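You operate a simulated robot arm through the tools that you are given. There is no shell and no other tool. Be economical: measure what you need, move in short steps, check, and stop when the job is done.

Carry out the task below with a simulated two-armed robot. There is one attempt and no reset: what you move stays moved.

Task
Pick up the belt carton with the smallest size on its label from the top shelf over the stacker bench with one hand, pass it to the other hand and put it on the shelf under the issue bench. Fetch the white pad and set it on the grey cover plate on the lower shelf of the packing bench. Do these in any order. Set down upright: belt carton.

The check looks at the end state, three seconds after you hand in, the way a careful person would. Anything else that was tipped, shoved, dropped, spilled or broken makes it a failure. Lids that push on must go on centred and level and be pressed home; caps that screw on are set level and turned clockwise until they are tight.

Robot
Two 7-joint arms with fingered hands on one trunk, on a base that drives. Base frame: it is fixed to the floor where the robot stands at the start and does not move with it; the origin is under the middle of the robot, x ahead of it, y to its left, z up; the surface under the hand at the start is at about z = 0.88. Lengths are in m, angles in degrees, forces in N, time in s.
The left shoulder is at the start at [0.07, 0.162, 1.401], the right one opposite. With the tool pointing down near the work surface each hand reaches from about 0.1 to 0.78 m from the robot's upright axis, wherever it stands, measured 20 degrees to its own side. Places, roughly: cover plate [4.25, 7.75, 0.5]; shelf under the issue bench [4.9, -0.3, 0.3]; white pad [2.25, 8.25, 0.75]. Payload 4 kg a hand.
Tool frame (each hand has its own): the origin (TCP) lies between the finger pads and is the grasp point; the fingertips stand 0.026 m ahead of it; z points along the fingers, y is the line along which they close. Largest opening 0.132 m; the body of the gripper starts 0.073 m behind the TCP. The gripper is a hand of 4 fingers: y runs from the thumb to the fingers, the wrist lies at [0, 0, -0.224] in the tool frame, and closing takes about 1.5 s.
Orientation is that of the tool frame in the base frame, as a unit quaternion [x, y, z, w]. With the fingers straight down and closing along the base's y, the tool's x points along the base's -x, its y along +y and its z along -z.

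Tools
- The arms move only by the tool step_arm. It takes "left_moves", "right_moves" or both (then of equal length, played together; a hand with none holds still); each is a list of rows, each a list of 7 numbers: the shift along the tool's x, y, z in mm, then the turn, a rotation vector about the tool's x, y, z in degrees, then the opening in per cent of the stroke, from 0 (shut) to 100 (fully open). In form: [[x, y, z, ax, ay, az, hand], ...]. A call has 1 to 12 rows; each row shifts and turns the commanded pose from where the row before left it, along the tool's axes as they then stand. Each row takes 0.2 s and may step no farther than 0.05 m and 8.6 degrees from the row before; otherwise, or with a gripper value out of range, the whole call is refused. A pose out of reach is approached as far as the arm can. The call stops where the force on the tool passes 40 N (or 10 N more than at its start, if that is more) or the arm is blocked; 0.2 s more then pass. The fingers move at their own pace (about 0.045 m/s each) and stop on an object; they squeeze with about 23 N. The grip force told is the motor's: it shows also when the fingers shut on nothing. Time passes only in rows, and 0.2 s behind the last, so rows that do not move let the fingers close. The reply holds the time, the measured pose of the TCP, the force on the tool along the base axes, the opening and the grip force, in the units named above and with some noise, with the torque about the TCP (base axes, N m) and any sound that the robot's microphone picked up, and new pictures: "views" is both (left out), scene, wrist or none (wrist: the cameras of the hands that moved).
- Cameras (640 x 400 px; columns grow to the right, rows downward): "scene" is now at [0.1451, -0.0146, 1.6568]; the picture's right is [-0.06, -1.00, 0.00], its down [-0.31, 0.02, -0.95] and it looks along [0.95, -0.05, -0.31] (base axes); focal length 216 px, centre (320, 200). "left" rides on the left gripper at [-0.073, 0.006, -0.094] in its tool frame; the picture's right is [-0.08, -1.00, 0.00], its down [0.78, -0.06, -0.62] and it looks along [0.61, -0.05, 0.79] (tool axes); focal length 230 px, centre (320, 200). "right" rides on the right gripper at [0.073, 0.006, -0.094] in its tool frame; the picture's right is [-0.08, 1.00, 0.00], its down [-0.79, -0.06, -0.62] and it looks along [-0.61, -0.05, 0.79] (tool axes); focal length 230 px, centre (320, 200). There is no depth. A picture from a camera that has moved, and an enlarged one, comes with that camera's place and axes in the base frame and with its lens. The place of the scene camera against the robot may be out by one fixed shift of up to 0.012 m in any direction.
- move_column(by): slides the trunk up (or, below 0, down) by that many m; the arms and the scene camera ride with it, the base frame stays. It gives what a move gives, with no picture.
- roll_base(legs): drives the robot by 1 to 6 legs, each [ahead, left, turn to the left] in m, m and degrees, along the robot's own axes; the way and the turn of a leg run together, so that a leg with both is an arc; at most 1.5 m and 180 degrees a leg. The arms and the cameras ride along, it lands a little off, and it stops where it bumps. It gives what a move gives, and a new picture of the scene camera.
- set_grasp(shape, hand): the hand has 4 fingers and takes this shape, open, in about a second: jaw (thumb against the fingers, like two jaws); tri (thumb and two fingers); tip (a fingertip pinch); poke (one finger out to press); point (the index stretched); flat (the hand flat); cup (the hand cupped); fist (a fist). The gripper value then closes the fingers along that shape, each until it touches; the sizes above hold for jaw. It gives what a move gives, with no picture.
- turn_head(pan, tilt): turns the head with the scene camera to pan (to the left, within 86 degrees either way) and tilt (down, from -29 to 69), counted from straight ahead of the robot. It gives what a move gives, and a new picture of the scene camera.
- close_up(camera, box): a new picture of the part [left, top, right, bottom] of that camera's present view, enlarged. The clock stands still meanwhile.
- hand_in(): hands the job in; it is judged then, once.

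Go step by step. Nothing tells you exact positions but the pictures and the camera data: compare them with the known pose of the tool, close in by small moves and look again before you grip or let go. The budget is 165 turns and 260 pictures, counting those below and the enlarged ones. Unless the task says otherwise, let go and move clear before handing in.

The tools are called after ">>>" by a JSON object that holds its "method" and its "body". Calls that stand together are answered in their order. step_arm: Moves the arms, as the interface text tells. Its arguments: {"type":"object","properties":{"left_moves":{"type":"array","items":{"type":"array","items":{"type":"number"}}},"right_moves":{"type":"array","items":{"type":"array","items":{"type":"number"}}},"views":{"type":"string","enum":["both","scene","wrist","none"]}},"required":[]} The other tools are called the same way: move_column (by) slides the trunk up or down; set_grasp (shape, hand) gives the hand a shape; roll_base (legs) drives the base; turn_head (pan, tilt) turns the head that bears the scene camera; close_up (camera, box) takes an enlarged picture of a part of a camera's view; hand_in () hands the job in.

At the start:

```text
clock: 0.0
left_tcp_pos: [0.6191, 0.2152, 0.9996]
left_tool_rot: [-0.001, 1.0, 0.0, 0.001]
left_wrist_force: [-0.8, -0.2, 0.6]
left_ft_torque: [0.02, -0.01, -0.01]
left_grip_width: 0.1317
left_finger_force: 0.0
left_shape: jaw
right_tcp_pos: [0.5904, -0.2941, 0.9987]
right_tool_rot: [-0.001, 1.0, 0.0, 0.0]
right_wrist_force: [-0.2, 0.3, 1.1]
right_ft_torque: [-0.01, 0.0, -0.02]
right_grip_width: 0.1316
right_finger_force: 0.0
right_shape: jaw
trunk travel left (down, up): [-0.881, 0.059]
robot x, y, heading: [0.0038, 0.0031, -0.1]
head pan, tilt: [-3.2, 18.0]
```

scene: 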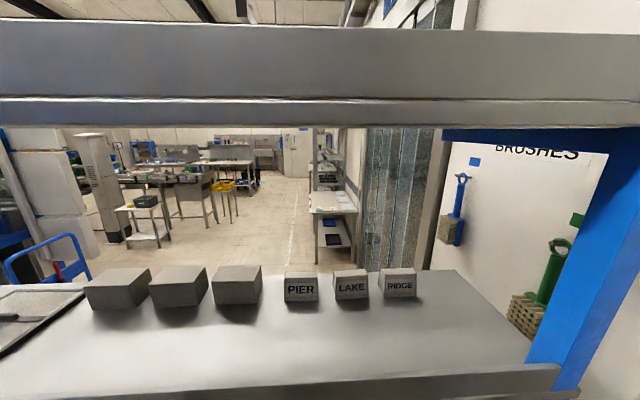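
right: 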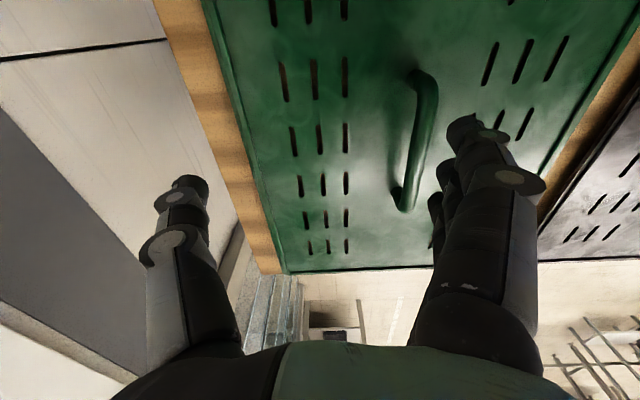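
left: 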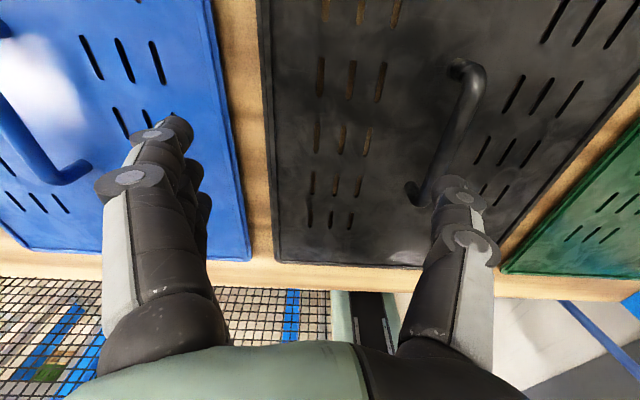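

I am at a bench with a shelf carrying small labelled blocks, with a second, higher shelf edge. I'll look around to find the stacker bench and its top shelf.

>>> {"method": "turn_head", "body": {"pan": 0, "tilt": -20}}

>>> {"method": "turn_head", "body": {"pan": 80, "tilt": 15}}

>>> {"method": "turn_head", "body": {"pan": -80, "tilt": 15}}

>>> {"method": "turn_head", "body": {"pan": 0, "tilt": 50}}

```text
clock: 1.0
left_tcp_pos: [0.6177, 0.2146, 0.9996]
left_tool_rot: [0.0, 1.0, 0.0, 0.001]
left_wrist_force: [0.4, -0.2, 0.4]
left_ft_torque: [0.02, -0.01, 0.0]
left_grip_width: 0.1318
left_finger_force: 0.0
left_shape: jaw
right_tcp_pos: [0.5906, -0.2932, 1.0003]
right_tool_rot: [0.0, 1.0, -0.001, 0.0]
right_wrist_force: [0.3, 0.3, -0.2]
right_ft_torque: [0.01, -0.03, -0.01]
right_grip_width: 0.1317
right_finger_force: 0.1
right_shape: jaw
trunk travel left (down, up): [-0.881, 0.059]
robot x, y, heading: [-0.0004, -0.003, -0.1]
head pan, tilt: [0.0, -20.0]
camera scene: at [0.128, -0.0094, 1.7151], right [0.0, -1.0, 0.0], down [0.34, 0.0, -0.94], along [0.94, 0.0, 0.34], focal length 216 px, centre (320, 200)
```

scene: 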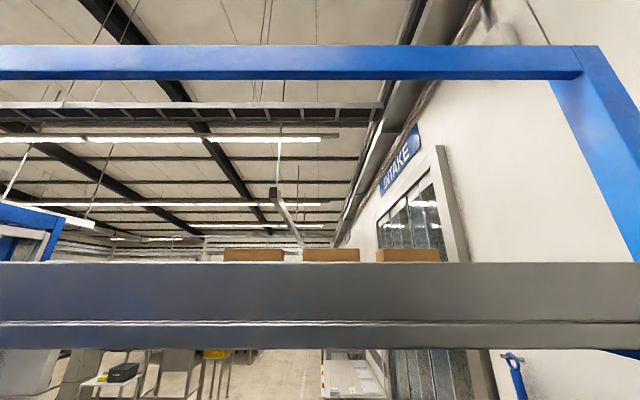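

```text
clock: 2.6
left_tcp_pos: [0.6181, 0.2142, 0.9999]
left_tool_rot: [0.0, 1.0, 0.0, 0.0]
left_wrist_force: [0.8, 0.3, 0.2]
left_ft_torque: [0.01, 0.02, 0.0]
left_grip_width: 0.1318
left_finger_force: 0.1
left_shape: jaw
right_tcp_pos: [0.5897, -0.2941, 0.9997]
right_tool_rot: [0.0, 1.0, 0.0, 0.001]
right_wrist_force: [0.7, -0.6, -0.3]
right_ft_torque: [0.0, -0.01, -0.02]
right_grip_width: 0.1318
right_finger_force: 0.0
right_shape: jaw
trunk travel left (down, up): [-0.881, 0.059]
robot x, y, heading: [-0.0003, -0.002, 0.1]
head pan, tilt: [80.0, 15.0]
camera scene: at [0.0682, 0.0825, 1.6618], right [0.98, -0.17, 0.0], down [-0.05, -0.25, -0.97], along [0.17, 0.95, -0.26], focal length 216 px, centre (320, 200)
```

scene: 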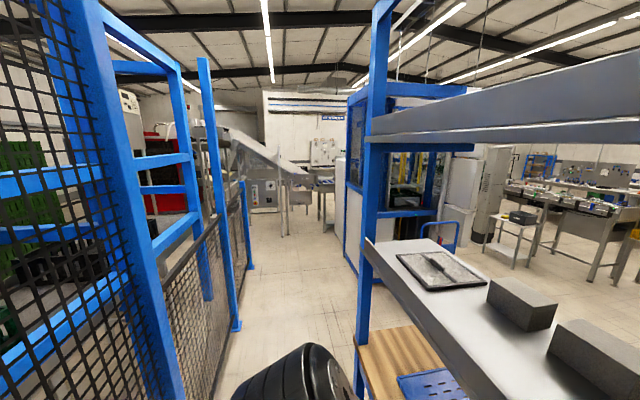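

```text
clock: 5.0
left_tcp_pos: [0.6181, 0.2138, 0.9993]
left_tool_rot: [0.001, 1.0, 0.001, -0.001]
left_wrist_force: [-0.6, 0.0, 0.1]
left_ft_torque: [0.04, 0.03, 0.03]
left_grip_width: 0.132
left_finger_force: 0.1
left_shape: jaw
right_tcp_pos: [0.5894, -0.294, 0.9995]
right_tool_rot: [-0.001, 1.0, 0.001, 0.0]
right_wrist_force: [-0.3, 0.0, -0.4]
right_ft_torque: [0.01, -0.01, 0.01]
right_grip_width: 0.1319
right_finger_force: 0.0
right_shape: jaw
trunk travel left (down, up): [-0.881, 0.059]
robot x, y, heading: [-0.0003, 0.0021, 0.1]
head pan, tilt: [-80.0, 15.0]
camera scene: at [0.0682, -0.1014, 1.6618], right [-0.98, -0.17, 0.0], down [-0.05, 0.25, -0.97], along [0.17, -0.95, -0.26], focal length 216 px, centre (320, 200)
```

scene: 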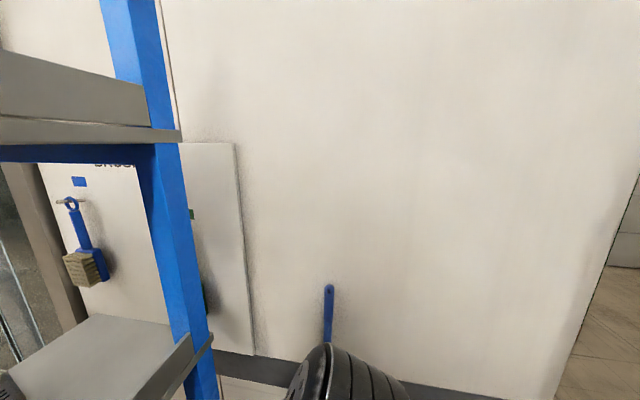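

```text
clock: 6.6
left_tcp_pos: [0.6186, 0.2134, 0.999]
left_tool_rot: [0.0, 1.0, 0.0, 0.0]
left_wrist_force: [0.5, -0.9, 0.4]
left_ft_torque: [0.0, 0.03, 0.0]
left_grip_width: 0.1316
left_finger_force: 0.1
left_shape: jaw
right_tcp_pos: [0.5904, -0.2937, 1.0]
right_tool_rot: [0.0, 1.0, 0.001, 0.0]
right_wrist_force: [0.8, -0.4, -0.1]
right_ft_torque: [-0.03, -0.01, 0.0]
right_grip_width: 0.1317
right_finger_force: 0.1
right_shape: jaw
trunk travel left (down, up): [-0.881, 0.059]
robot x, y, heading: [0.0021, 0.0013, -0.1]
head pan, tilt: [0.0, 50.0]
camera scene: at [0.1289, -0.0095, 1.608], right [0.0, -1.0, 0.0], down [-0.77, 0.0, -0.64], along [0.64, 0.0, -0.77], focal length 216 px, centre (320, 200)
```

scene: 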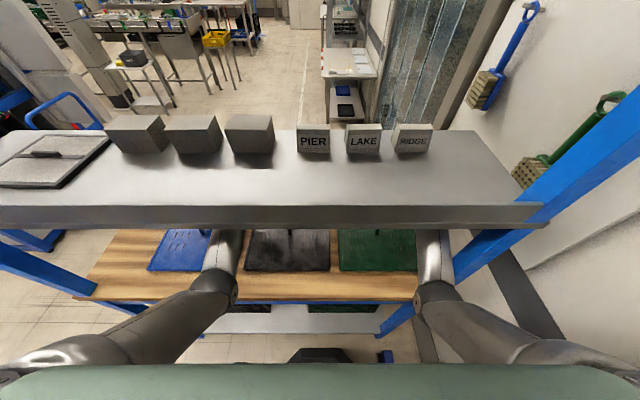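

The shelf frame is close in front, with what looks like a fence close behind. I'll look down at both sides to gauge the clearance.

>>> {"method": "turn_head", "body": {"pan": 86, "tilt": 50}}

>>> {"method": "turn_head", "body": {"pan": -86, "tilt": 50}}

>>> {"method": "turn_head", "body": {"pan": 45, "tilt": 20}}

```text
clock: 8.2
left_tcp_pos: [0.6188, 0.2144, 0.9989]
left_tool_rot: [0.0, 1.0, 0.0, 0.0]
left_wrist_force: [-0.2, 0.5, -0.3]
left_ft_torque: [0.01, -0.01, 0.01]
left_grip_width: 0.1319
left_finger_force: 0.0
left_shape: jaw
right_tcp_pos: [0.5913, -0.2928, 0.9987]
right_tool_rot: [0.0, 1.0, 0.0, 0.0]
right_wrist_force: [0.0, -0.3, 0.5]
right_ft_torque: [0.02, 0.02, 0.03]
right_grip_width: 0.1317
right_finger_force: 0.1
right_shape: jaw
trunk travel left (down, up): [-0.881, 0.059]
robot x, y, heading: [0.0003, 0.0009, 0.1]
head pan, tilt: [85.9, 50.0]
camera scene: at [0.0574, 0.0674, 1.608], right [1.0, -0.07, 0.0], down [-0.05, -0.76, -0.64], along [0.05, 0.64, -0.77], focal length 216 px, centre (320, 200)
```

scene: 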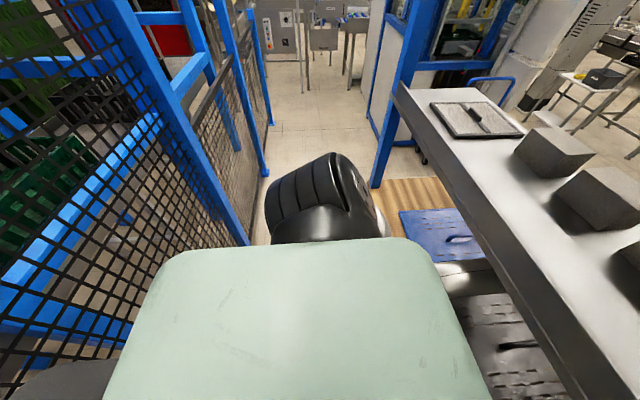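

```text
clock: 10.8
left_tcp_pos: [0.6185, 0.2155, 0.999]
left_tool_rot: [0.0, 1.0, 0.0, 0.001]
left_wrist_force: [0.2, -0.1, -0.8]
left_ft_torque: [0.0, 0.01, 0.0]
left_grip_width: 0.1319
left_finger_force: 0.3
left_shape: jaw
right_tcp_pos: [0.5907, -0.2929, 1.0003]
right_tool_rot: [0.0, 1.0, 0.001, 0.0]
right_wrist_force: [0.6, -0.3, 1.1]
right_ft_torque: [-0.02, 0.03, 0.0]
right_grip_width: 0.1318
right_finger_force: 0.0
right_shape: jaw
trunk travel left (down, up): [-0.881, 0.059]
robot x, y, heading: [-0.0003, -0.0001, 0.0]
head pan, tilt: [-85.9, 50.0]
camera scene: at [0.0574, -0.0862, 1.608], right [-1.0, -0.07, 0.0], down [-0.05, 0.76, -0.64], along [0.05, -0.64, -0.77], focal length 216 px, centre (320, 200)
```

scene: 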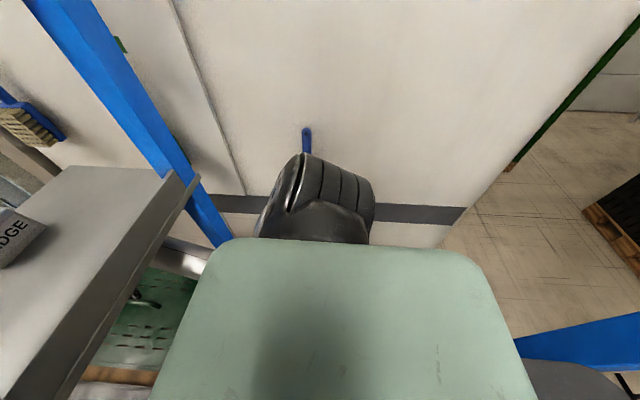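

```text
clock: 12.9
left_tcp_pos: [0.6187, 0.2142, 0.9999]
left_tool_rot: [0.0, 1.0, 0.001, 0.0]
left_wrist_force: [0.7, 0.8, 0.0]
left_ft_torque: [-0.03, -0.02, 0.0]
left_grip_width: 0.1319
left_finger_force: 0.2
left_shape: jaw
right_tcp_pos: [0.5898, -0.2937, 0.9998]
right_tool_rot: [0.0, 1.0, 0.0, 0.0]
right_wrist_force: [-0.3, 0.5, 0.3]
right_ft_torque: [0.01, -0.01, 0.02]
right_grip_width: 0.1318
right_finger_force: 0.1
right_shape: jaw
trunk travel left (down, up): [-0.881, 0.059]
robot x, y, heading: [0.0006, 0.0025, 0.0]
head pan, tilt: [45.0, 20.0]
camera scene: at [0.1178, 0.0564, 1.6536], right [0.71, -0.71, 0.0], down [-0.24, -0.24, -0.94], along [0.66, 0.66, -0.34], focal length 216 px, centre (320, 200)
```

scene: 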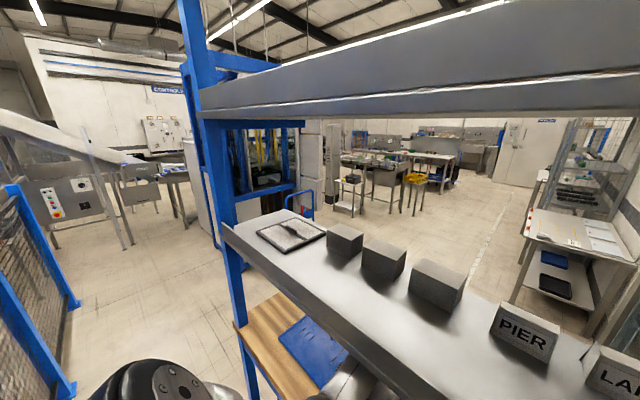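

The robot stands in a narrow gap: shelf front at x≈0.33 (top shelf z≈1.73, middle ≈1.35) and a fence behind at x≈-0.45. I'll pull both hands back out from under the shelf.

>>> {"method": "step_arm", "body": {"left_moves": [[40, 0, 0, 0, 0, 0, 100], [50, 0, 0, 0, 0, 0, 100], [50, 0, 0, 0, 0, 0, 100], [50, 0, 0, 0, 0, 0, 100], [50, 0, 0, 0, 0, 0, 100], [50, 0, 0, 0, 0, 0, 100], [50, 0, 0, 0, 0, 0, 100]], "right_moves": [[40, 0, 0, 0, 0, 0, 100], [50, 0, 0, 0, 0, 0, 100], [50, 0, 0, 0, 0, 0, 100], [50, 0, 0, 0, 0, 0, 100], [50, 0, 0, 0, 0, 0, 100], [50, 0, 0, 0, 0, 0, 100], [50, 0, 0, 0, 0, 0, 100]], "views": "both"}}

```text
clock: 14.2
left_tcp_pos: [0.3534, 0.2025, 0.9513]
left_tool_rot: [-0.001, 1.0, 0.001, 0.0]
left_wrist_force: [0.8, -0.3, -0.2]
left_ft_torque: [-0.02, 0.01, 0.01]
left_grip_width: 0.132
left_finger_force: 0.0
left_shape: jaw
left hand out of reach, approached as far as the arm can: row 2, 3, 4
right_tcp_pos: [0.3835, -0.292, 0.9547]
right_tool_rot: [-0.012, 1.0, -0.003, 0.015]
right_wrist_force: [16.1, -1.8, -6.6]
right_ft_torque: [0.41, 0.57, 0.92]
right_grip_width: 0.1318
right_finger_force: 0.1
right_shape: jaw
right hand out of reach, approached as far as the arm can: row 1, 2, 3, 4, 5
trunk travel left (down, up): [-0.881, 0.059]
robot x, y, heading: [0.0034, 0.0011, 0.1]
head pan, tilt: [45.0, 20.0]
stopped in row 6 (right hand): the force on the tool passed its limit at 95 N (the readings are from after the stop); the commanded pose is now the measured one
camera scene: at [0.1213, 0.0555, 1.6533], right [0.71, -0.71, 0.0], down [-0.24, -0.24, -0.94], along [0.66, 0.67, -0.34], focal length 216 px, centre (320, 200)
camera right: at [0.3078, -0.2892, 1.045], right [0.05, 1.0, 0.0], down [0.77, -0.04, 0.64], along [0.64, -0.04, -0.77], focal length 230 px, centre (320, 200)
camera left: at [0.4263, 0.2087, 1.0454], right [0.08, -1.0, 0.0], down [-0.78, -0.06, 0.62], along [-0.62, -0.05, -0.79], focal length 230 px, centre (320, 200)
```

scene: 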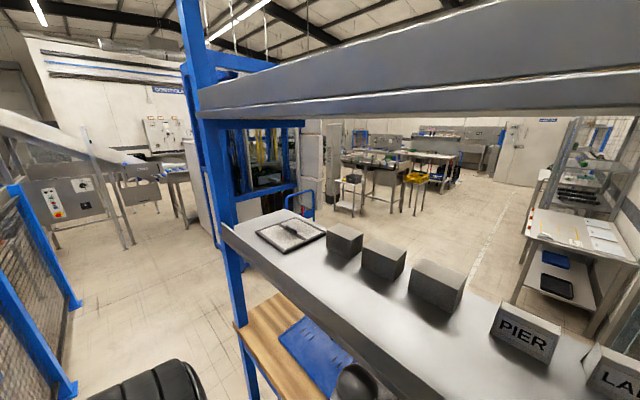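
right: 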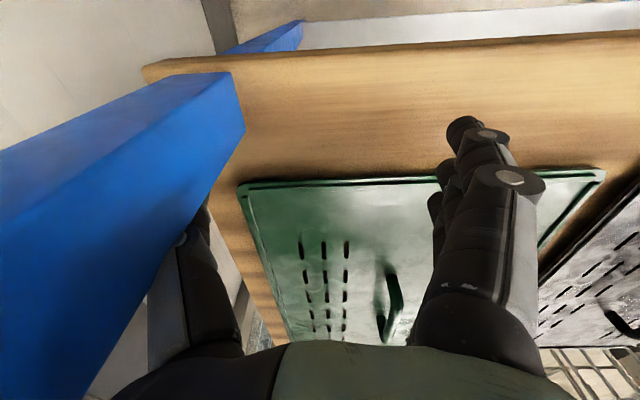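
left: 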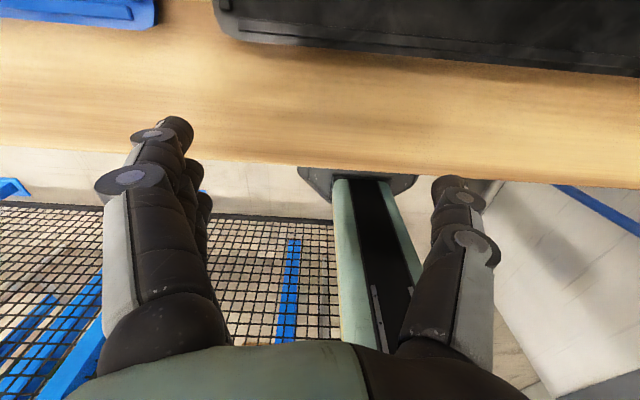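

The right thumb touched the blue post. I'll ease it forward, shift inward, then continue back.

>>> {"method": "step_arm", "body": {"right_moves": [[-30, 0, 0, 0, 0, 0, 100], [0, 40, -20, 0, 0, 0, 100], [0, 50, -20, 0, 0, 0, 100], [20, 20, 0, 0, 0, 0, 100], [40, 0, 0, 0, 0, 0, 100], [40, 0, 0, 0, 0, 0, 100]], "left_moves": [[0, 0, -20, 0, 0, 0, 100], [0, 0, -20, 0, 0, 0, 100], [0, 0, 0, 0, 0, 0, 100], [30, 0, 0, 0, 0, 0, 100], [30, 0, 0, 0, 0, 0, 100], [30, 0, 0, 0, 0, 0, 100]], "views": "wrist"}}

```text
refused: row 3 steps farther than a row can; nothing moved
```

>>> {"method": "step_arm", "body": {"right_moves": [[-30, 0, 0, 0, 0, 0, 100], [0, 40, -20, 0, 0, 0, 100], [0, 40, -20, 0, 0, 0, 100], [20, 20, 0, 0, 0, 0, 100], [40, 0, 0, 0, 0, 0, 100], [40, 0, 0, 0, 0, 0, 100]], "left_moves": [[0, 0, -20, 0, 0, 0, 100], [0, 0, -20, 0, 0, 0, 100], [0, 0, 0, 0, 0, 0, 100], [30, 0, 0, 0, 0, 0, 100], [30, 0, 0, 0, 0, 0, 100], [30, 0, 0, 0, 0, 0, 100]], "views": "wrist"}}

```text
clock: 15.6
left_tcp_pos: [0.2597, 0.2032, 0.9531]
left_tool_rot: [-0.001, 1.0, 0.0, 0.001]
left_wrist_force: [0.7, -0.7, -1.0]
left_ft_torque: [-0.01, -0.03, -0.01]
left_grip_width: 0.1318
left_finger_force: 0.0
left_shape: jaw
left hand out of reach, approached as far as the arm can: row 1, 2
right_tcp_pos: [0.2944, -0.2432, 0.958]
right_tool_rot: [-0.009, 1.0, -0.004, 0.016]
right_wrist_force: [-1.2, 0.2, 0.6]
right_ft_torque: [-0.02, -0.04, 0.04]
right_grip_width: 0.1318
right_finger_force: 0.1
right_shape: jaw
right hand out of reach, approached as far as the arm can: row 2, 3
trunk travel left (down, up): [-0.881, 0.059]
robot x, y, heading: [0.0011, 0.0008, -0.2]
head pan, tilt: [45.0, 20.0]
camera right: at [0.2185, -0.2395, 1.049], right [0.06, 1.0, 0.0], down [0.77, -0.04, 0.64], along [0.64, -0.04, -0.77], focal length 230 px, centre (320, 200)
camera left: at [0.3307, 0.2099, 1.0463], right [0.08, -1.0, 0.0], down [-0.79, -0.06, 0.61], along [-0.61, -0.05, -0.79], focal length 230 px, centre (320, 200)
```

right: 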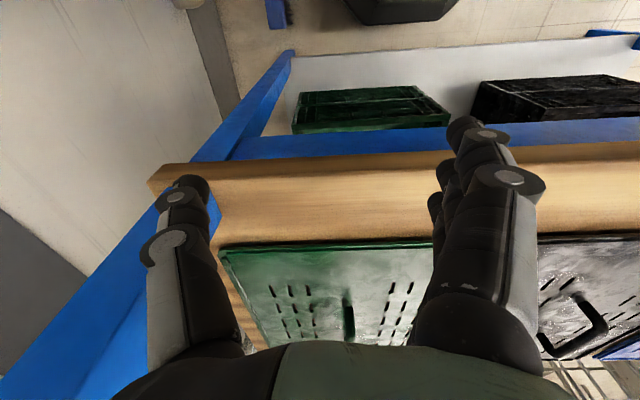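
left: 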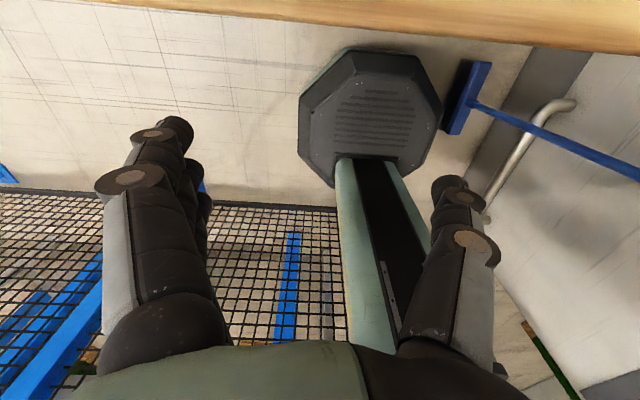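

Both hands are nearly clear of the bench. I'll go a little further back.

>>> {"method": "step_arm", "body": {"right_moves": [[40, 0, 0, 0, 0, 0, 100], [40, 0, 0, 0, 0, 0, 100], [30, 0, 0, 0, 0, 0, 100]], "left_moves": [[30, 0, 0, 0, 0, 0, 100], [30, 0, 0, 0, 0, 0, 100], [20, 0, 0, 0, 0, 0, 100]], "views": "wrist"}}

>>> {"method": "turn_head", "body": {"pan": -60, "tilt": 65}}

```text
clock: 16.5
left_tcp_pos: [0.2315, 0.2041, 0.9506]
left_tool_rot: [0.0, 1.0, 0.0, -0.001]
left_wrist_force: [1.0, -0.5, 0.0]
left_ft_torque: [0.04, 0.0, -0.01]
left_grip_width: 0.1319
left_finger_force: 0.0
left_shape: jaw
left hand out of reach, approached as far as the arm can: row 2, 3
right_tcp_pos: [0.2246, -0.306, 0.9443]
right_tool_rot: [-0.075, 0.993, -0.086, 0.019]
right_wrist_force: [-0.7, -0.3, 0.9]
right_ft_torque: [0.02, 0.01, -0.02]
right_grip_width: 0.1321
right_finger_force: 0.0
right_shape: jaw
right hand out of reach, approached as far as the arm can: row 2, 3
trunk travel left (down, up): [-0.881, 0.059]
robot x, y, heading: [-0.0001, -0.003, -0.0]
head pan, tilt: [45.0, 20.0]
stopped in row 3 (right hand): the arm was blocked; the commanded pose is now the measured one
camera right: at [0.1472, -0.298, 1.0327], right [-0.07, 0.98, -0.17], down [0.75, 0.16, 0.64], along [0.65, -0.09, -0.75], focal length 230 px, centre (320, 200)
camera left: at [0.3046, 0.209, 1.0457], right [0.08, -1.0, 0.0], down [-0.79, -0.06, 0.62], along [-0.61, -0.05, -0.79], focal length 230 px, centre (320, 200)
```

right: 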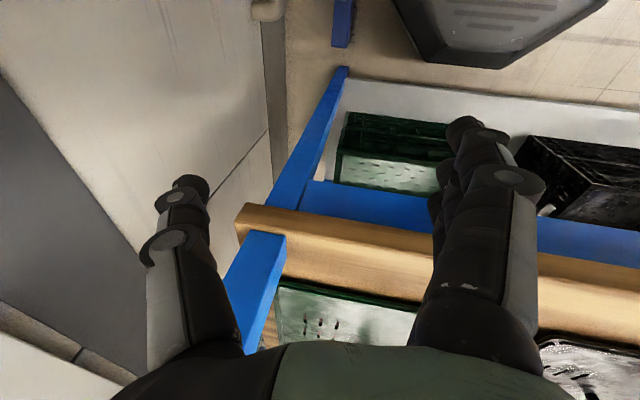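
left: 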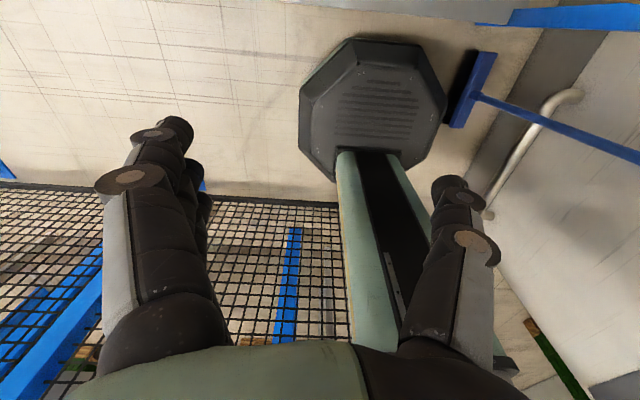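

```text
clock: 18.3
left_tcp_pos: [0.2317, 0.2043, 0.9513]
left_tool_rot: [-0.001, 1.0, 0.0, 0.002]
left_wrist_force: [0.1, -0.1, 0.6]
left_ft_torque: [-0.02, -0.01, 0.04]
left_grip_width: 0.1322
left_finger_force: 0.1
left_shape: jaw
right_tcp_pos: [0.2239, -0.307, 0.9444]
right_tool_rot: [-0.075, 0.993, -0.087, 0.02]
right_wrist_force: [-0.2, -0.5, -0.1]
right_ft_torque: [-0.02, -0.01, 0.02]
right_grip_width: 0.1321
right_finger_force: 0.0
right_shape: jaw
trunk travel left (down, up): [-0.881, 0.059]
robot x, y, heading: [-0.0024, -0.0002, 0.1]
head pan, tilt: [-60.0, 65.0]
camera scene: at [0.0817, -0.0617, 1.5899], right [-0.86, -0.5, 0.0], down [-0.45, 0.78, -0.42], along [0.21, -0.37, -0.91], focal length 216 px, centre (320, 200)
```

scene: 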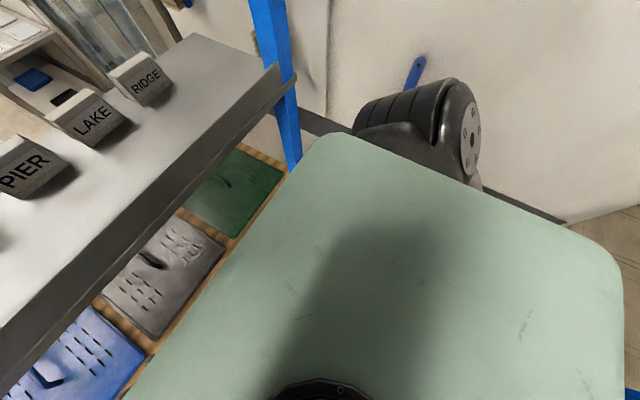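

I'll back the base 0.1 m for more room in front of the shelf.

>>> {"method": "roll_base", "body": {"legs": [[-0.1, 0, 0]]}}

```text
clock: 19.4
left_tcp_pos: [0.132, 0.2044, 0.9506]
left_tool_rot: [0.0, 1.0, -0.001, 0.0]
left_wrist_force: [-0.6, 0.0, 0.1]
left_ft_torque: [-0.01, 0.03, 0.0]
left_grip_width: 0.1319
left_finger_force: 0.2
left_shape: jaw
right_tcp_pos: [0.1252, -0.3055, 0.9444]
right_tool_rot: [-0.075, 0.993, -0.085, 0.02]
right_wrist_force: [0.1, 0.7, 0.8]
right_ft_torque: [-0.01, -0.01, 0.01]
right_grip_width: 0.1319
right_finger_force: 0.0
right_shape: jaw
trunk travel left (down, up): [-0.881, 0.059]
robot x, y, heading: [-0.1005, -0.0011, 0.2]
head pan, tilt: [-60.0, 65.0]
camera scene: at [-0.0167, -0.0618, 1.5898], right [-0.86, -0.5, 0.0], down [-0.46, 0.78, -0.42], along [0.21, -0.37, -0.91], focal length 216 px, centre (320, 200)
```

scene: 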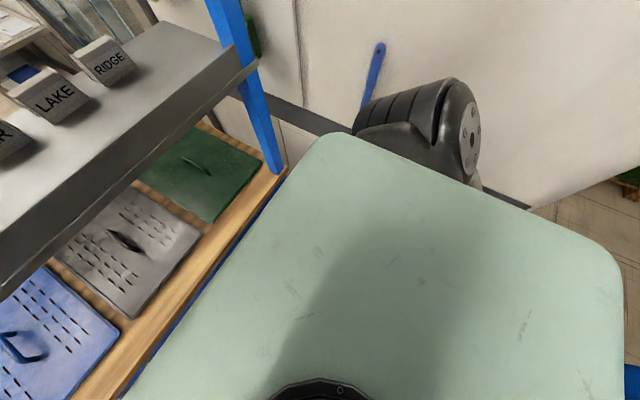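

Now raise the trunk fully and look over the top shelf.

>>> {"method": "move_column", "body": {"by": 0.058}}

>>> {"method": "turn_head", "body": {"pan": 0, "tilt": -29}}

>>> {"method": "close_up", "body": {"camera": "scene", "box": [200, 250, 460, 400]}}

```text
clock: 20.4
left_tcp_pos: [0.132, 0.2044, 1.0097]
left_tool_rot: [0.0, 1.0, 0.0, 0.001]
left_wrist_force: [-0.3, 0.0, -0.7]
left_ft_torque: [0.0, -0.01, 0.0]
left_grip_width: 0.1317
left_finger_force: 0.0
left_shape: jaw
right_tcp_pos: [0.1251, -0.3065, 1.0027]
right_tool_rot: [-0.074, 0.993, -0.087, 0.02]
right_wrist_force: [-0.2, -0.3, 0.0]
right_ft_torque: [0.02, 0.01, 0.02]
right_grip_width: 0.1321
right_finger_force: 0.2
right_shape: jaw
trunk travel left (down, up): [-0.939, 0.001]
robot x, y, heading: [-0.0993, -0.0003, 0.4]
head pan, tilt: [-60.0, 65.0]
```

```text
clock: 22.1
left_tcp_pos: [0.1321, 0.204, 1.011]
left_tool_rot: [0.0, 1.0, 0.0, 0.001]
left_wrist_force: [-0.9, -0.3, -0.5]
left_ft_torque: [-0.04, 0.0, -0.01]
left_grip_width: 0.1318
left_finger_force: 0.0
left_shape: jaw
right_tcp_pos: [0.1251, -0.3067, 1.0009]
right_tool_rot: [-0.075, 0.993, -0.087, 0.02]
right_wrist_force: [0.3, -0.8, 0.2]
right_ft_torque: [0.0, 0.0, 0.0]
right_grip_width: 0.1322
right_finger_force: 0.1
right_shape: jaw
trunk travel left (down, up): [-0.939, 0.001]
robot x, y, heading: [-0.1016, 0.0014, 0.1]
head pan, tilt: [0.0, -28.6]
camera scene: at [0.0184, -0.0093, 1.7839], right [0.0, -1.0, 0.0], down [0.48, 0.0, -0.88], along [0.88, 0.0, 0.48], focal length 216 px, centre (320, 200)
```

scene: 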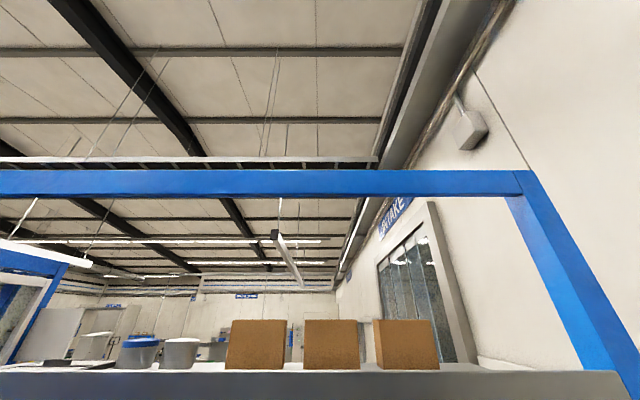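

```text
2.46 times, centred on (330, 325) of scene
camera zoom: at [0.0184, -0.0093, 1.7839], right [0.0, -1.0, 0.0], down [0.48, 0.0, -0.88], along [0.88, 0.0, 0.48], focal length 532 px, centre (295, -108)
```

zoom: 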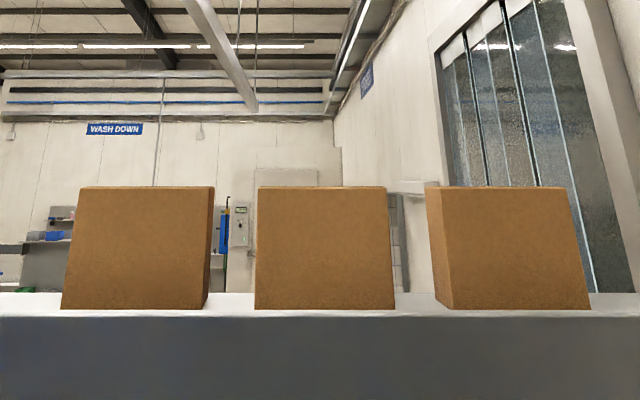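

The cartons are on the top shelf, but no labels face this side, so they are probably on the far side. I'll leave the gap leftwards and go round to the far side.

>>> {"method": "turn_head", "body": {"pan": 70, "tilt": 40}}

>>> {"method": "roll_base", "body": {"legs": [[0.05, 0.0, 0], [0, 0.7, 0]]}}

```text
clock: 23.5
left_tcp_pos: [0.131, 0.2042, 1.01]
left_tool_rot: [-0.001, 1.0, 0.0, 0.001]
left_wrist_force: [-0.1, 0.0, 0.2]
left_ft_torque: [0.01, 0.0, 0.04]
left_grip_width: 0.1319
left_finger_force: 0.0
left_shape: jaw
right_tcp_pos: [0.1242, -0.3061, 1.0021]
right_tool_rot: [-0.074, 0.993, -0.087, 0.02]
right_wrist_force: [0.9, 0.9, -0.4]
right_ft_torque: [0.03, -0.03, -0.02]
right_grip_width: 0.1319
right_finger_force: 0.0
right_shape: jaw
trunk travel left (down, up): [-0.939, 0.001]
robot x, y, heading: [-0.0987, -0.0013, 0.2]
head pan, tilt: [70.0, 40.0]
camera scene: at [-0.0197, 0.0706, 1.6803], right [0.94, -0.34, 0.0], down [-0.22, -0.6, -0.77], along [0.26, 0.72, -0.64], focal length 216 px, centre (320, 200)
```

scene: 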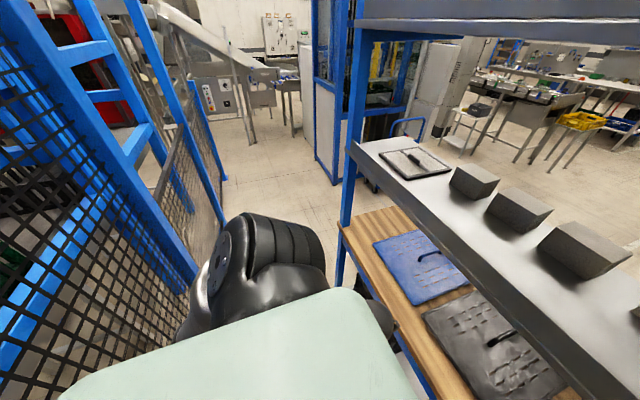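

```text
clock: 27.9
left_tcp_pos: [0.1794, 0.9085, 1.0095]
left_tool_rot: [-0.001, 1.0, 0.0, 0.001]
left_wrist_force: [0.4, 0.4, -0.1]
left_ft_torque: [0.01, 0.01, -0.01]
left_grip_width: 0.1316
left_finger_force: 0.1
left_shape: jaw
right_tcp_pos: [0.1711, 0.3982, 1.0019]
right_tool_rot: [-0.075, 0.993, -0.086, 0.019]
right_wrist_force: [-0.4, 0.4, -0.2]
right_ft_torque: [-0.02, 0.0, -0.01]
right_grip_width: 0.1321
right_finger_force: 0.0
right_shape: jaw
trunk travel left (down, up): [-0.939, 0.001]
robot x, y, heading: [-0.0531, 0.704, 0.3]
head pan, tilt: [70.0, 40.0]
camera scene: at [0.0285, 0.7741, 1.6803], right [0.94, -0.34, 0.0], down [-0.22, -0.6, -0.77], along [0.26, 0.72, -0.64], focal length 216 px, centre (320, 200)
```

scene: 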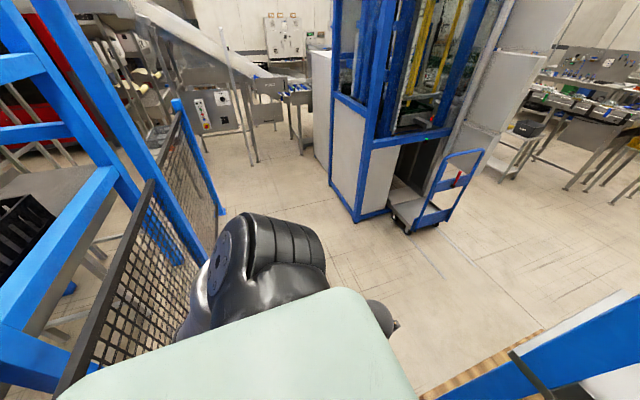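

The gap between rack end (y≈0.75) and the trolley (y≈1.85) is clear. I'll pass at y≈1.28.

>>> {"method": "roll_base", "body": {"legs": [[0, 0.58, 0], [1.4, 0, 0], [0.3, 0, 0]]}}

>>> {"method": "turn_head", "body": {"pan": -80, "tilt": 0}}

```text
clock: 39.4
left_tcp_pos: [1.8842, 1.4719, 1.0095]
left_tool_rot: [0.007, 1.0, 0.0, 0.0]
left_wrist_force: [0.2, 0.5, -0.3]
left_ft_torque: [-0.04, 0.02, 0.02]
left_grip_width: 0.1319
left_finger_force: 0.1
left_shape: jaw
right_tcp_pos: [1.8682, 0.9613, 1.0008]
right_tool_rot: [-0.067, 0.994, -0.086, 0.018]
right_wrist_force: [0.5, 0.5, 0.7]
right_ft_torque: [0.01, 0.04, 0.0]
right_grip_width: 0.132
right_finger_force: 0.1
right_shape: jaw
trunk travel left (down, up): [-0.939, 0.001]
robot x, y, heading: [1.6476, 1.2697, -0.7]
head pan, tilt: [70.0, 40.0]
camera scene: at [1.7317, 1.3404, 1.6801], right [0.93, -0.36, 0.0], down [-0.23, -0.6, -0.77], along [0.27, 0.72, -0.64], focal length 216 px, centre (320, 200)
```

scene: 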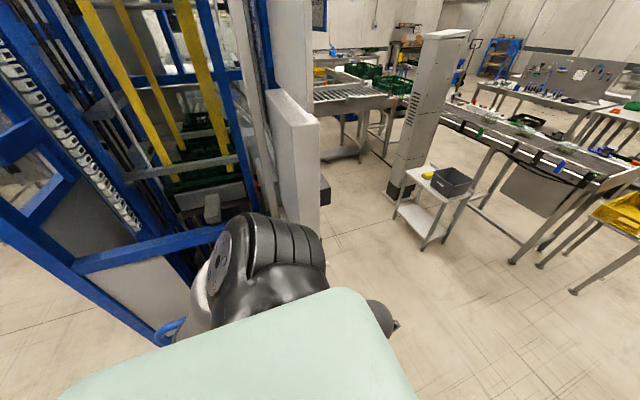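

```text
clock: 41.8
left_tcp_pos: [1.8827, 1.473, 1.01]
left_tool_rot: [0.008, 1.0, 0.0, 0.002]
left_wrist_force: [0.0, -0.7, 0.3]
left_ft_torque: [-0.02, 0.01, 0.02]
left_grip_width: 0.132
left_finger_force: 0.0
left_shape: jaw
right_tcp_pos: [1.867, 0.9613, 1.0024]
right_tool_rot: [-0.067, 0.994, -0.087, 0.019]
right_wrist_force: [0.0, 0.2, 0.8]
right_ft_torque: [-0.04, 0.01, 0.0]
right_grip_width: 0.1318
right_finger_force: 0.0
right_shape: jaw
trunk travel left (down, up): [-0.939, 0.001]
robot x, y, heading: [1.6435, 1.2683, -1.0]
head pan, tilt: [-80.0, 0.0]
camera scene: at [1.7132, 1.1725, 1.7439], right [-0.99, -0.16, 0.0], down [0.0, 0.0, -1.0], along [0.16, -0.99, 0.0], focal length 216 px, centre (320, 200)
```

scene: 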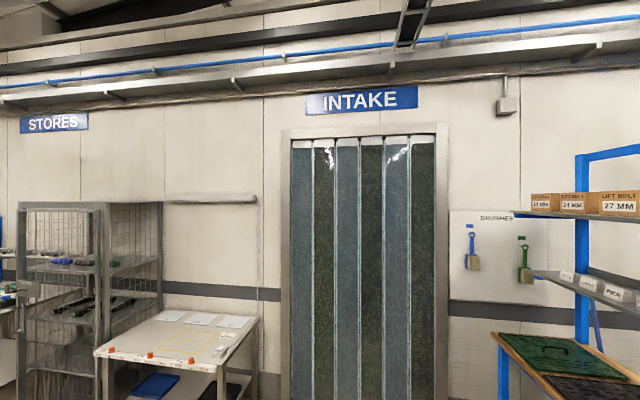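

The labels face this side: "LIFT BELT" with mm sizes. I'll enlarge to read them.

>>> {"method": "close_up", "body": {"camera": "scene", "box": [510, 170, 640, 250]}}

>>> {"method": "roll_base", "body": {"legs": [[0, 0, -90], [1.1, 0, -90]]}}

```text
4.92 times, centred on (575, 210) of scene
camera zoom: at [1.7132, 1.1725, 1.7439], right [-0.99, -0.16, 0.0], down [0.0, 0.0, -1.0], along [0.16, -0.99, 0.0], focal length 1065 px, centre (-935, 151)
```

zoom: 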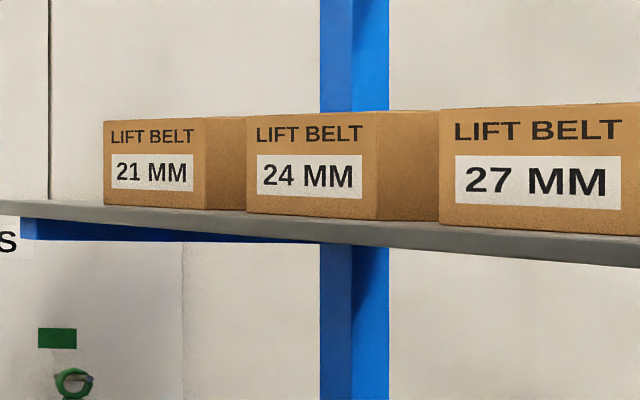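

```text
clock: 50.2
left_tcp_pos: [0.892, 0.3376, 1.0091]
left_tool_rot: [0.995, 0.096, 0.001, 0.001]
left_wrist_force: [0.3, -0.3, 0.1]
left_ft_torque: [-0.01, -0.07, 0.01]
left_grip_width: 0.1318
left_finger_force: 0.1
left_shape: jaw
right_tcp_pos: [0.8011, 0.8409, 1.0011]
right_tool_rot: [0.982, 0.168, -0.026, -0.084]
right_wrist_force: [-0.4, 0.2, 0.4]
right_ft_torque: [0.0, -0.07, 0.01]
right_grip_width: 0.1318
right_finger_force: 0.1
right_shape: jaw
trunk travel left (down, up): [-0.939, 0.001]
robot x, y, heading: [1.0877, 0.5837, -169.1]
head pan, tilt: [-80.0, 0.0]
stopped in leg 2: the robot was blocked; the commanded pose is now the measured one
camera scene: at [0.9975, 0.6479, 1.7434], right [0.93, 0.36, 0.0], down [0.01, 0.0, -1.0], along [-0.36, 0.93, 0.0], focal length 216 px, centre (320, 200)
```

scene: 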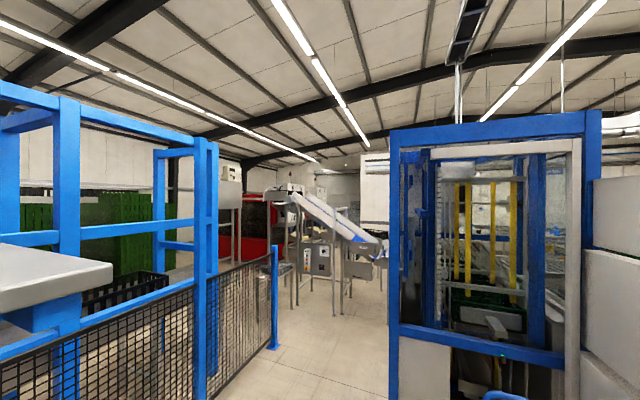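

The carton with the smallest size is 21 MM (the one nearest the wall, y≈-0.2). The arc brought the base against the rack, so I'll back away and check that nothing moved.

>>> {"method": "roll_base", "body": {"legs": [[-0.35, 0, 0]]}}

>>> {"method": "turn_head", "body": {"pan": 0, "tilt": 25}}

```text
clock: 52.5
left_tcp_pos: [1.2371, 0.403, 1.0099]
left_tool_rot: [0.995, 0.096, -0.001, 0.0]
left_wrist_force: [-0.4, 0.3, -1.0]
left_ft_torque: [0.01, 0.01, 0.01]
left_grip_width: 0.1321
left_finger_force: 0.0
left_shape: jaw
right_tcp_pos: [1.1471, 0.9052, 1.0015]
right_tool_rot: [0.981, 0.17, -0.028, -0.085]
right_wrist_force: [0.3, 0.8, 0.6]
right_ft_torque: [0.02, 0.04, 0.0]
right_grip_width: 0.1321
right_finger_force: 0.1
right_shape: jaw
trunk travel left (down, up): [-0.939, 0.001]
robot x, y, heading: [1.4252, 0.6502, -168.8]
head pan, tilt: [-80.0, 0.0]
camera scene: at [1.3457, 0.7131, 1.7438], right [0.93, 0.36, 0.0], down [0.0, 0.0, -1.0], along [-0.36, 0.93, 0.0], focal length 216 px, centre (320, 200)
```

scene: 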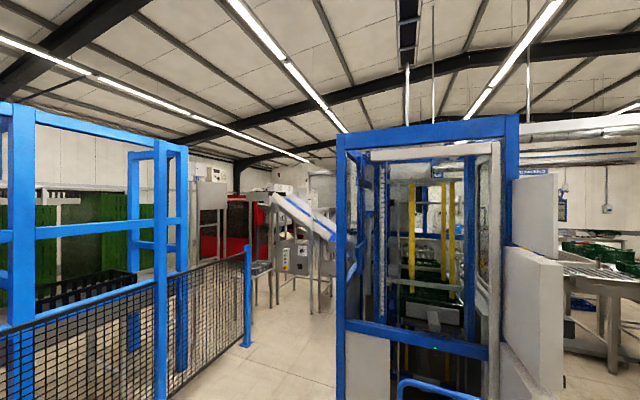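

```text
clock: 54.0
left_tcp_pos: [1.2379, 0.4039, 1.0092]
left_tool_rot: [0.995, 0.097, -0.001, -0.001]
left_wrist_force: [0.2, 0.6, 0.2]
left_ft_torque: [-0.02, 0.02, 0.0]
left_grip_width: 0.1317
left_finger_force: 0.2
left_shape: jaw
right_tcp_pos: [1.1487, 0.9064, 1.0028]
right_tool_rot: [0.982, 0.169, -0.028, -0.084]
right_wrist_force: [0.4, -0.3, -1.4]
right_ft_torque: [-0.02, 0.02, 0.02]
right_grip_width: 0.1321
right_finger_force: 0.0
right_shape: jaw
trunk travel left (down, up): [-0.939, 0.001]
robot x, y, heading: [1.426, 0.6476, -168.8]
head pan, tilt: [0.0, 25.0]
camera scene: at [1.2895, 0.6118, 1.7035], right [-0.19, 0.98, 0.0], down [0.41, 0.08, -0.91], along [-0.89, -0.17, -0.42], focal length 216 px, centre (320, 200)
```

scene: 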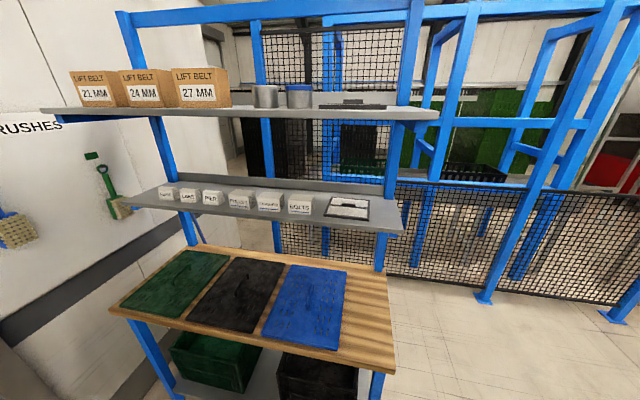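

Nothing moved. The shelves sit at the back of the bench, which protrudes to x≈0.87 on this side. I'll square up to it and move in front of the 21 MM carton.

>>> {"method": "roll_base", "body": {"legs": [[0, 0, -11.2], [0, 0.7, 0]]}}

>>> {"method": "turn_head", "body": {"pan": 0, "tilt": 10}}

```text
clock: 58.6
left_tcp_pos: [1.1953, -0.2595, 1.0108]
left_tool_rot: [1.0, 0.001, 0.0, 0.001]
left_wrist_force: [0.6, 0.4, 0.5]
left_ft_torque: [0.01, -0.03, 0.05]
left_grip_width: 0.1318
left_finger_force: 0.0
left_shape: jaw
right_tcp_pos: [1.2032, 0.2508, 1.0032]
right_tool_rot: [0.993, 0.074, -0.021, -0.086]
right_wrist_force: [-0.1, -0.3, -0.6]
right_ft_torque: [0.01, -0.02, 0.03]
right_grip_width: 0.132
right_finger_force: 0.0
right_shape: jaw
trunk travel left (down, up): [-0.939, 0.001]
robot x, y, heading: [1.4268, -0.0568, -179.8]
head pan, tilt: [0.0, 25.0]
camera scene: at [1.287, -0.0652, 1.7035], right [0.0, 1.0, 0.0], down [0.42, 0.0, -0.91], along [-0.91, 0.0, -0.42], focal length 216 px, centre (320, 200)
```

scene: 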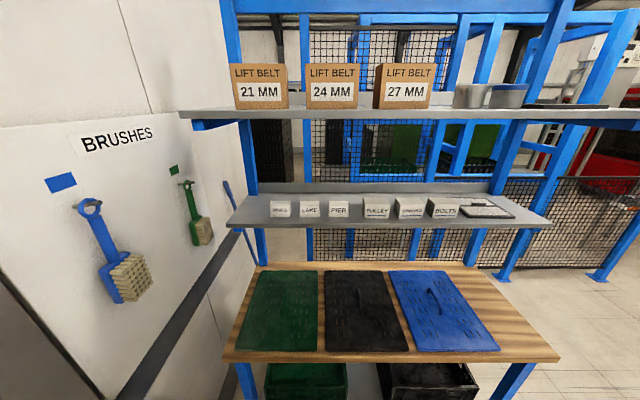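

```text
clock: 59.4
left_tcp_pos: [1.195, -0.2612, 1.0102]
left_tool_rot: [1.0, 0.0, 0.0, 0.0]
left_wrist_force: [0.3, -0.7, 0.1]
left_ft_torque: [0.0, 0.02, 0.0]
left_grip_width: 0.132
left_finger_force: 0.1
left_shape: jaw
right_tcp_pos: [1.2027, 0.2497, 1.0018]
right_tool_rot: [0.993, 0.074, -0.02, -0.088]
right_wrist_force: [0.4, 0.8, 1.7]
right_ft_torque: [0.02, 0.01, 0.03]
right_grip_width: 0.132
right_finger_force: 0.0
right_shape: jaw
trunk travel left (down, up): [-0.939, 0.001]
robot x, y, heading: [1.428, -0.0548, -180.1]
head pan, tilt: [0.0, 10.0]
camera scene: at [1.2862, -0.067, 1.7278], right [0.0, 1.0, 0.0], down [0.17, 0.0, -0.98], along [-0.98, 0.0, -0.17], focal length 216 px, centre (320, 200)
```

scene: 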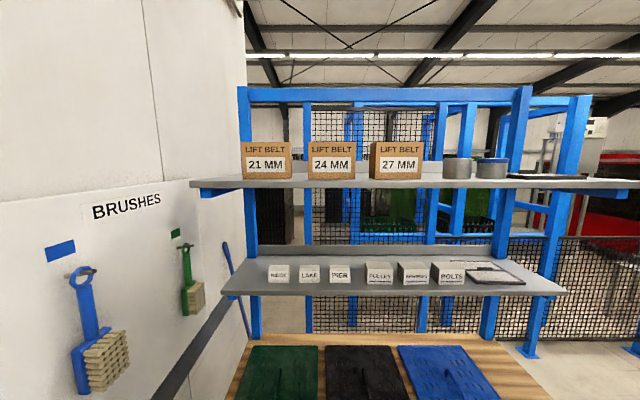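

Facing the rack squarely. I'll drive 0.2 m closer and use the parallax to locate the carton.

>>> {"method": "close_up", "body": {"camera": "scene", "box": [180, 120, 380, 245]}}

>>> {"method": "roll_base", "body": {"legs": [[0.2, 0.0, 0]]}}

>>> {"method": "close_up", "body": {"camera": "scene", "box": [160, 120, 360, 245]}}

```text
3.20 times, centred on (280, 182) of scene
camera zoom: at [1.2862, -0.067, 1.7278], right [0.0, 1.0, 0.0], down [0.17, 0.0, -0.98], along [-0.98, 0.0, -0.17], focal length 692 px, centre (448, 256)
```

zoom: 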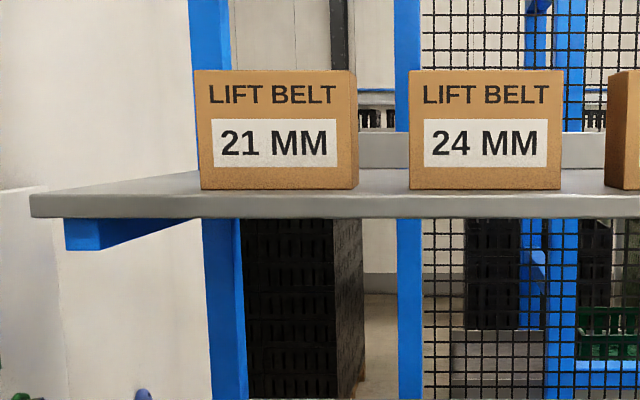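

```text
clock: 61.0
left_tcp_pos: [0.9979, -0.2608, 1.0098]
left_tool_rot: [1.0, -0.001, -0.002, 0.0]
left_wrist_force: [0.2, 1.2, -0.3]
left_ft_torque: [0.01, -0.02, 0.01]
left_grip_width: 0.132
left_finger_force: 0.1
left_shape: jaw
right_tcp_pos: [1.0061, 0.2515, 1.0035]
right_tool_rot: [0.993, 0.072, -0.021, -0.088]
right_wrist_force: [-0.1, -0.6, -0.2]
right_ft_torque: [-0.03, 0.01, -0.02]
right_grip_width: 0.1319
right_finger_force: 0.1
right_shape: jaw
trunk travel left (down, up): [-0.939, 0.001]
robot x, y, heading: [1.2303, -0.0557, 180.0]
head pan, tilt: [0.0, 10.0]
camera scene: at [1.0897, -0.0659, 1.7283], right [0.0, 1.0, 0.0], down [0.17, 0.0, -0.99], along [-0.99, 0.0, -0.17], focal length 216 px, centre (320, 200)
```

scene: 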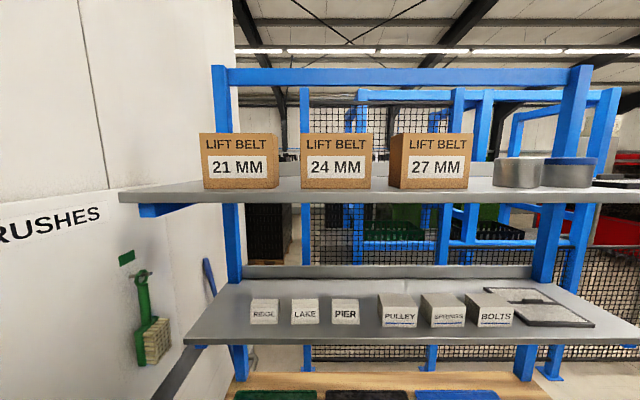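

```text
3.20 times, centred on (260, 182) of scene
camera zoom: at [1.0897, -0.0659, 1.7283], right [0.0, 1.0, 0.0], down [0.17, 0.0, -0.99], along [-0.99, 0.0, -0.17], focal length 692 px, centre (512, 256)
```

zoom: 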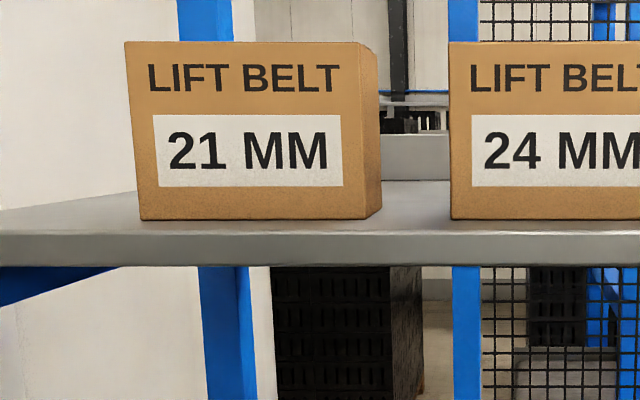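

The 21 MM carton: front face x≈0.707, y from -0.27 to -0.147, z from 1.682 to 1.777, depth ≈0.05–0.08. I'll grip it front-to-back from its left end with the left hand pointing sideways. First I'll bring the hand forward and start turning it.

>>> {"method": "step_arm", "body": {"left_moves": [[-40, 0, -25, 0, 0, 0, 100], [-40, 0, -25, 0, 0, 0, 100], [-40, 0, -25, 0, 0, 0, 100], [-40, 0, -25, 0, 0, 0, 100], [0, 0, 0, 4.9, -4.9, 4.9, 100], [0, 0, 0, 4.9, -4.9, 4.9, 100], [0, 0, 0, 4.9, -4.9, 4.9, 100], [0, 0, 0, 4.9, -4.9, 4.9, 100], [0, 0, 0, 4.9, -4.9, 4.9, 100]], "views": "both"}}

```text
clock: 63.0
left_tcp_pos: [0.9458, -0.2661, 1.0325]
left_tool_rot: [0.941, -0.196, -0.196, -0.196]
left_wrist_force: [-0.3, -0.5, -0.2]
left_ft_torque: [0.02, 0.0, 0.03]
left_grip_width: 0.1318
left_finger_force: 0.1
left_shape: jaw
left hand out of reach, approached as far as the arm can: row 2, 3, 4, 6
right_tcp_pos: [1.0012, 0.2497, 1.0022]
right_tool_rot: [0.993, 0.073, -0.017, -0.087]
right_wrist_force: [-0.5, -0.1, -0.7]
right_ft_torque: [0.01, -0.01, 0.01]
right_grip_width: 0.132
right_finger_force: 0.0
right_shape: jaw
trunk travel left (down, up): [-0.939, 0.001]
robot x, y, heading: [1.2277, -0.0598, 179.8]
head pan, tilt: [0.0, 10.0]
camera scene: at [1.0828, -0.0665, 1.7276], right [0.0, 1.0, 0.0], down [0.18, 0.0, -0.98], along [-0.98, 0.0, -0.18], focal length 216 px, centre (320, 200)
camera left: at [0.9079, -0.2921, 1.1415], right [0.38, 0.87, 0.33], down [0.87, -0.45, 0.19], along [0.31, 0.21, -0.93], focal length 230 px, centre (320, 200)
```

scene: 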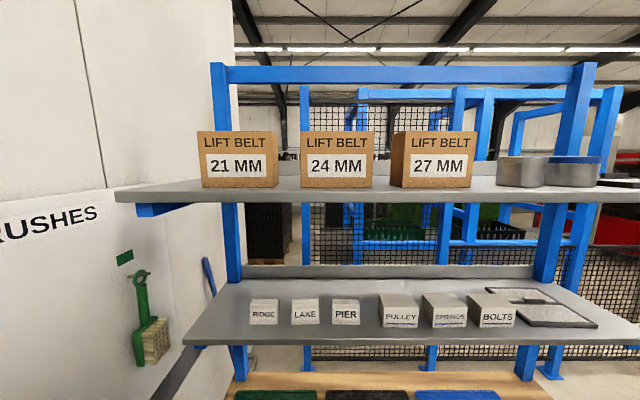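
left: 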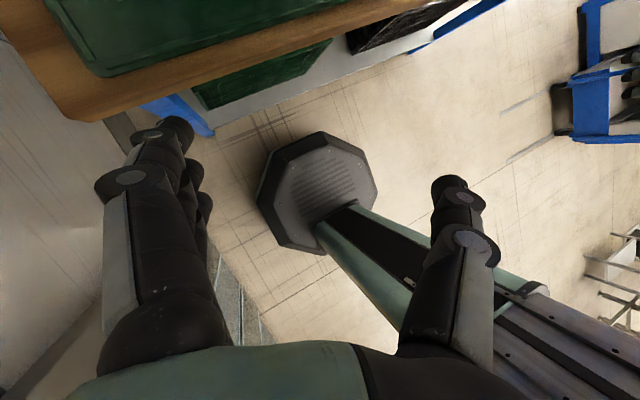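

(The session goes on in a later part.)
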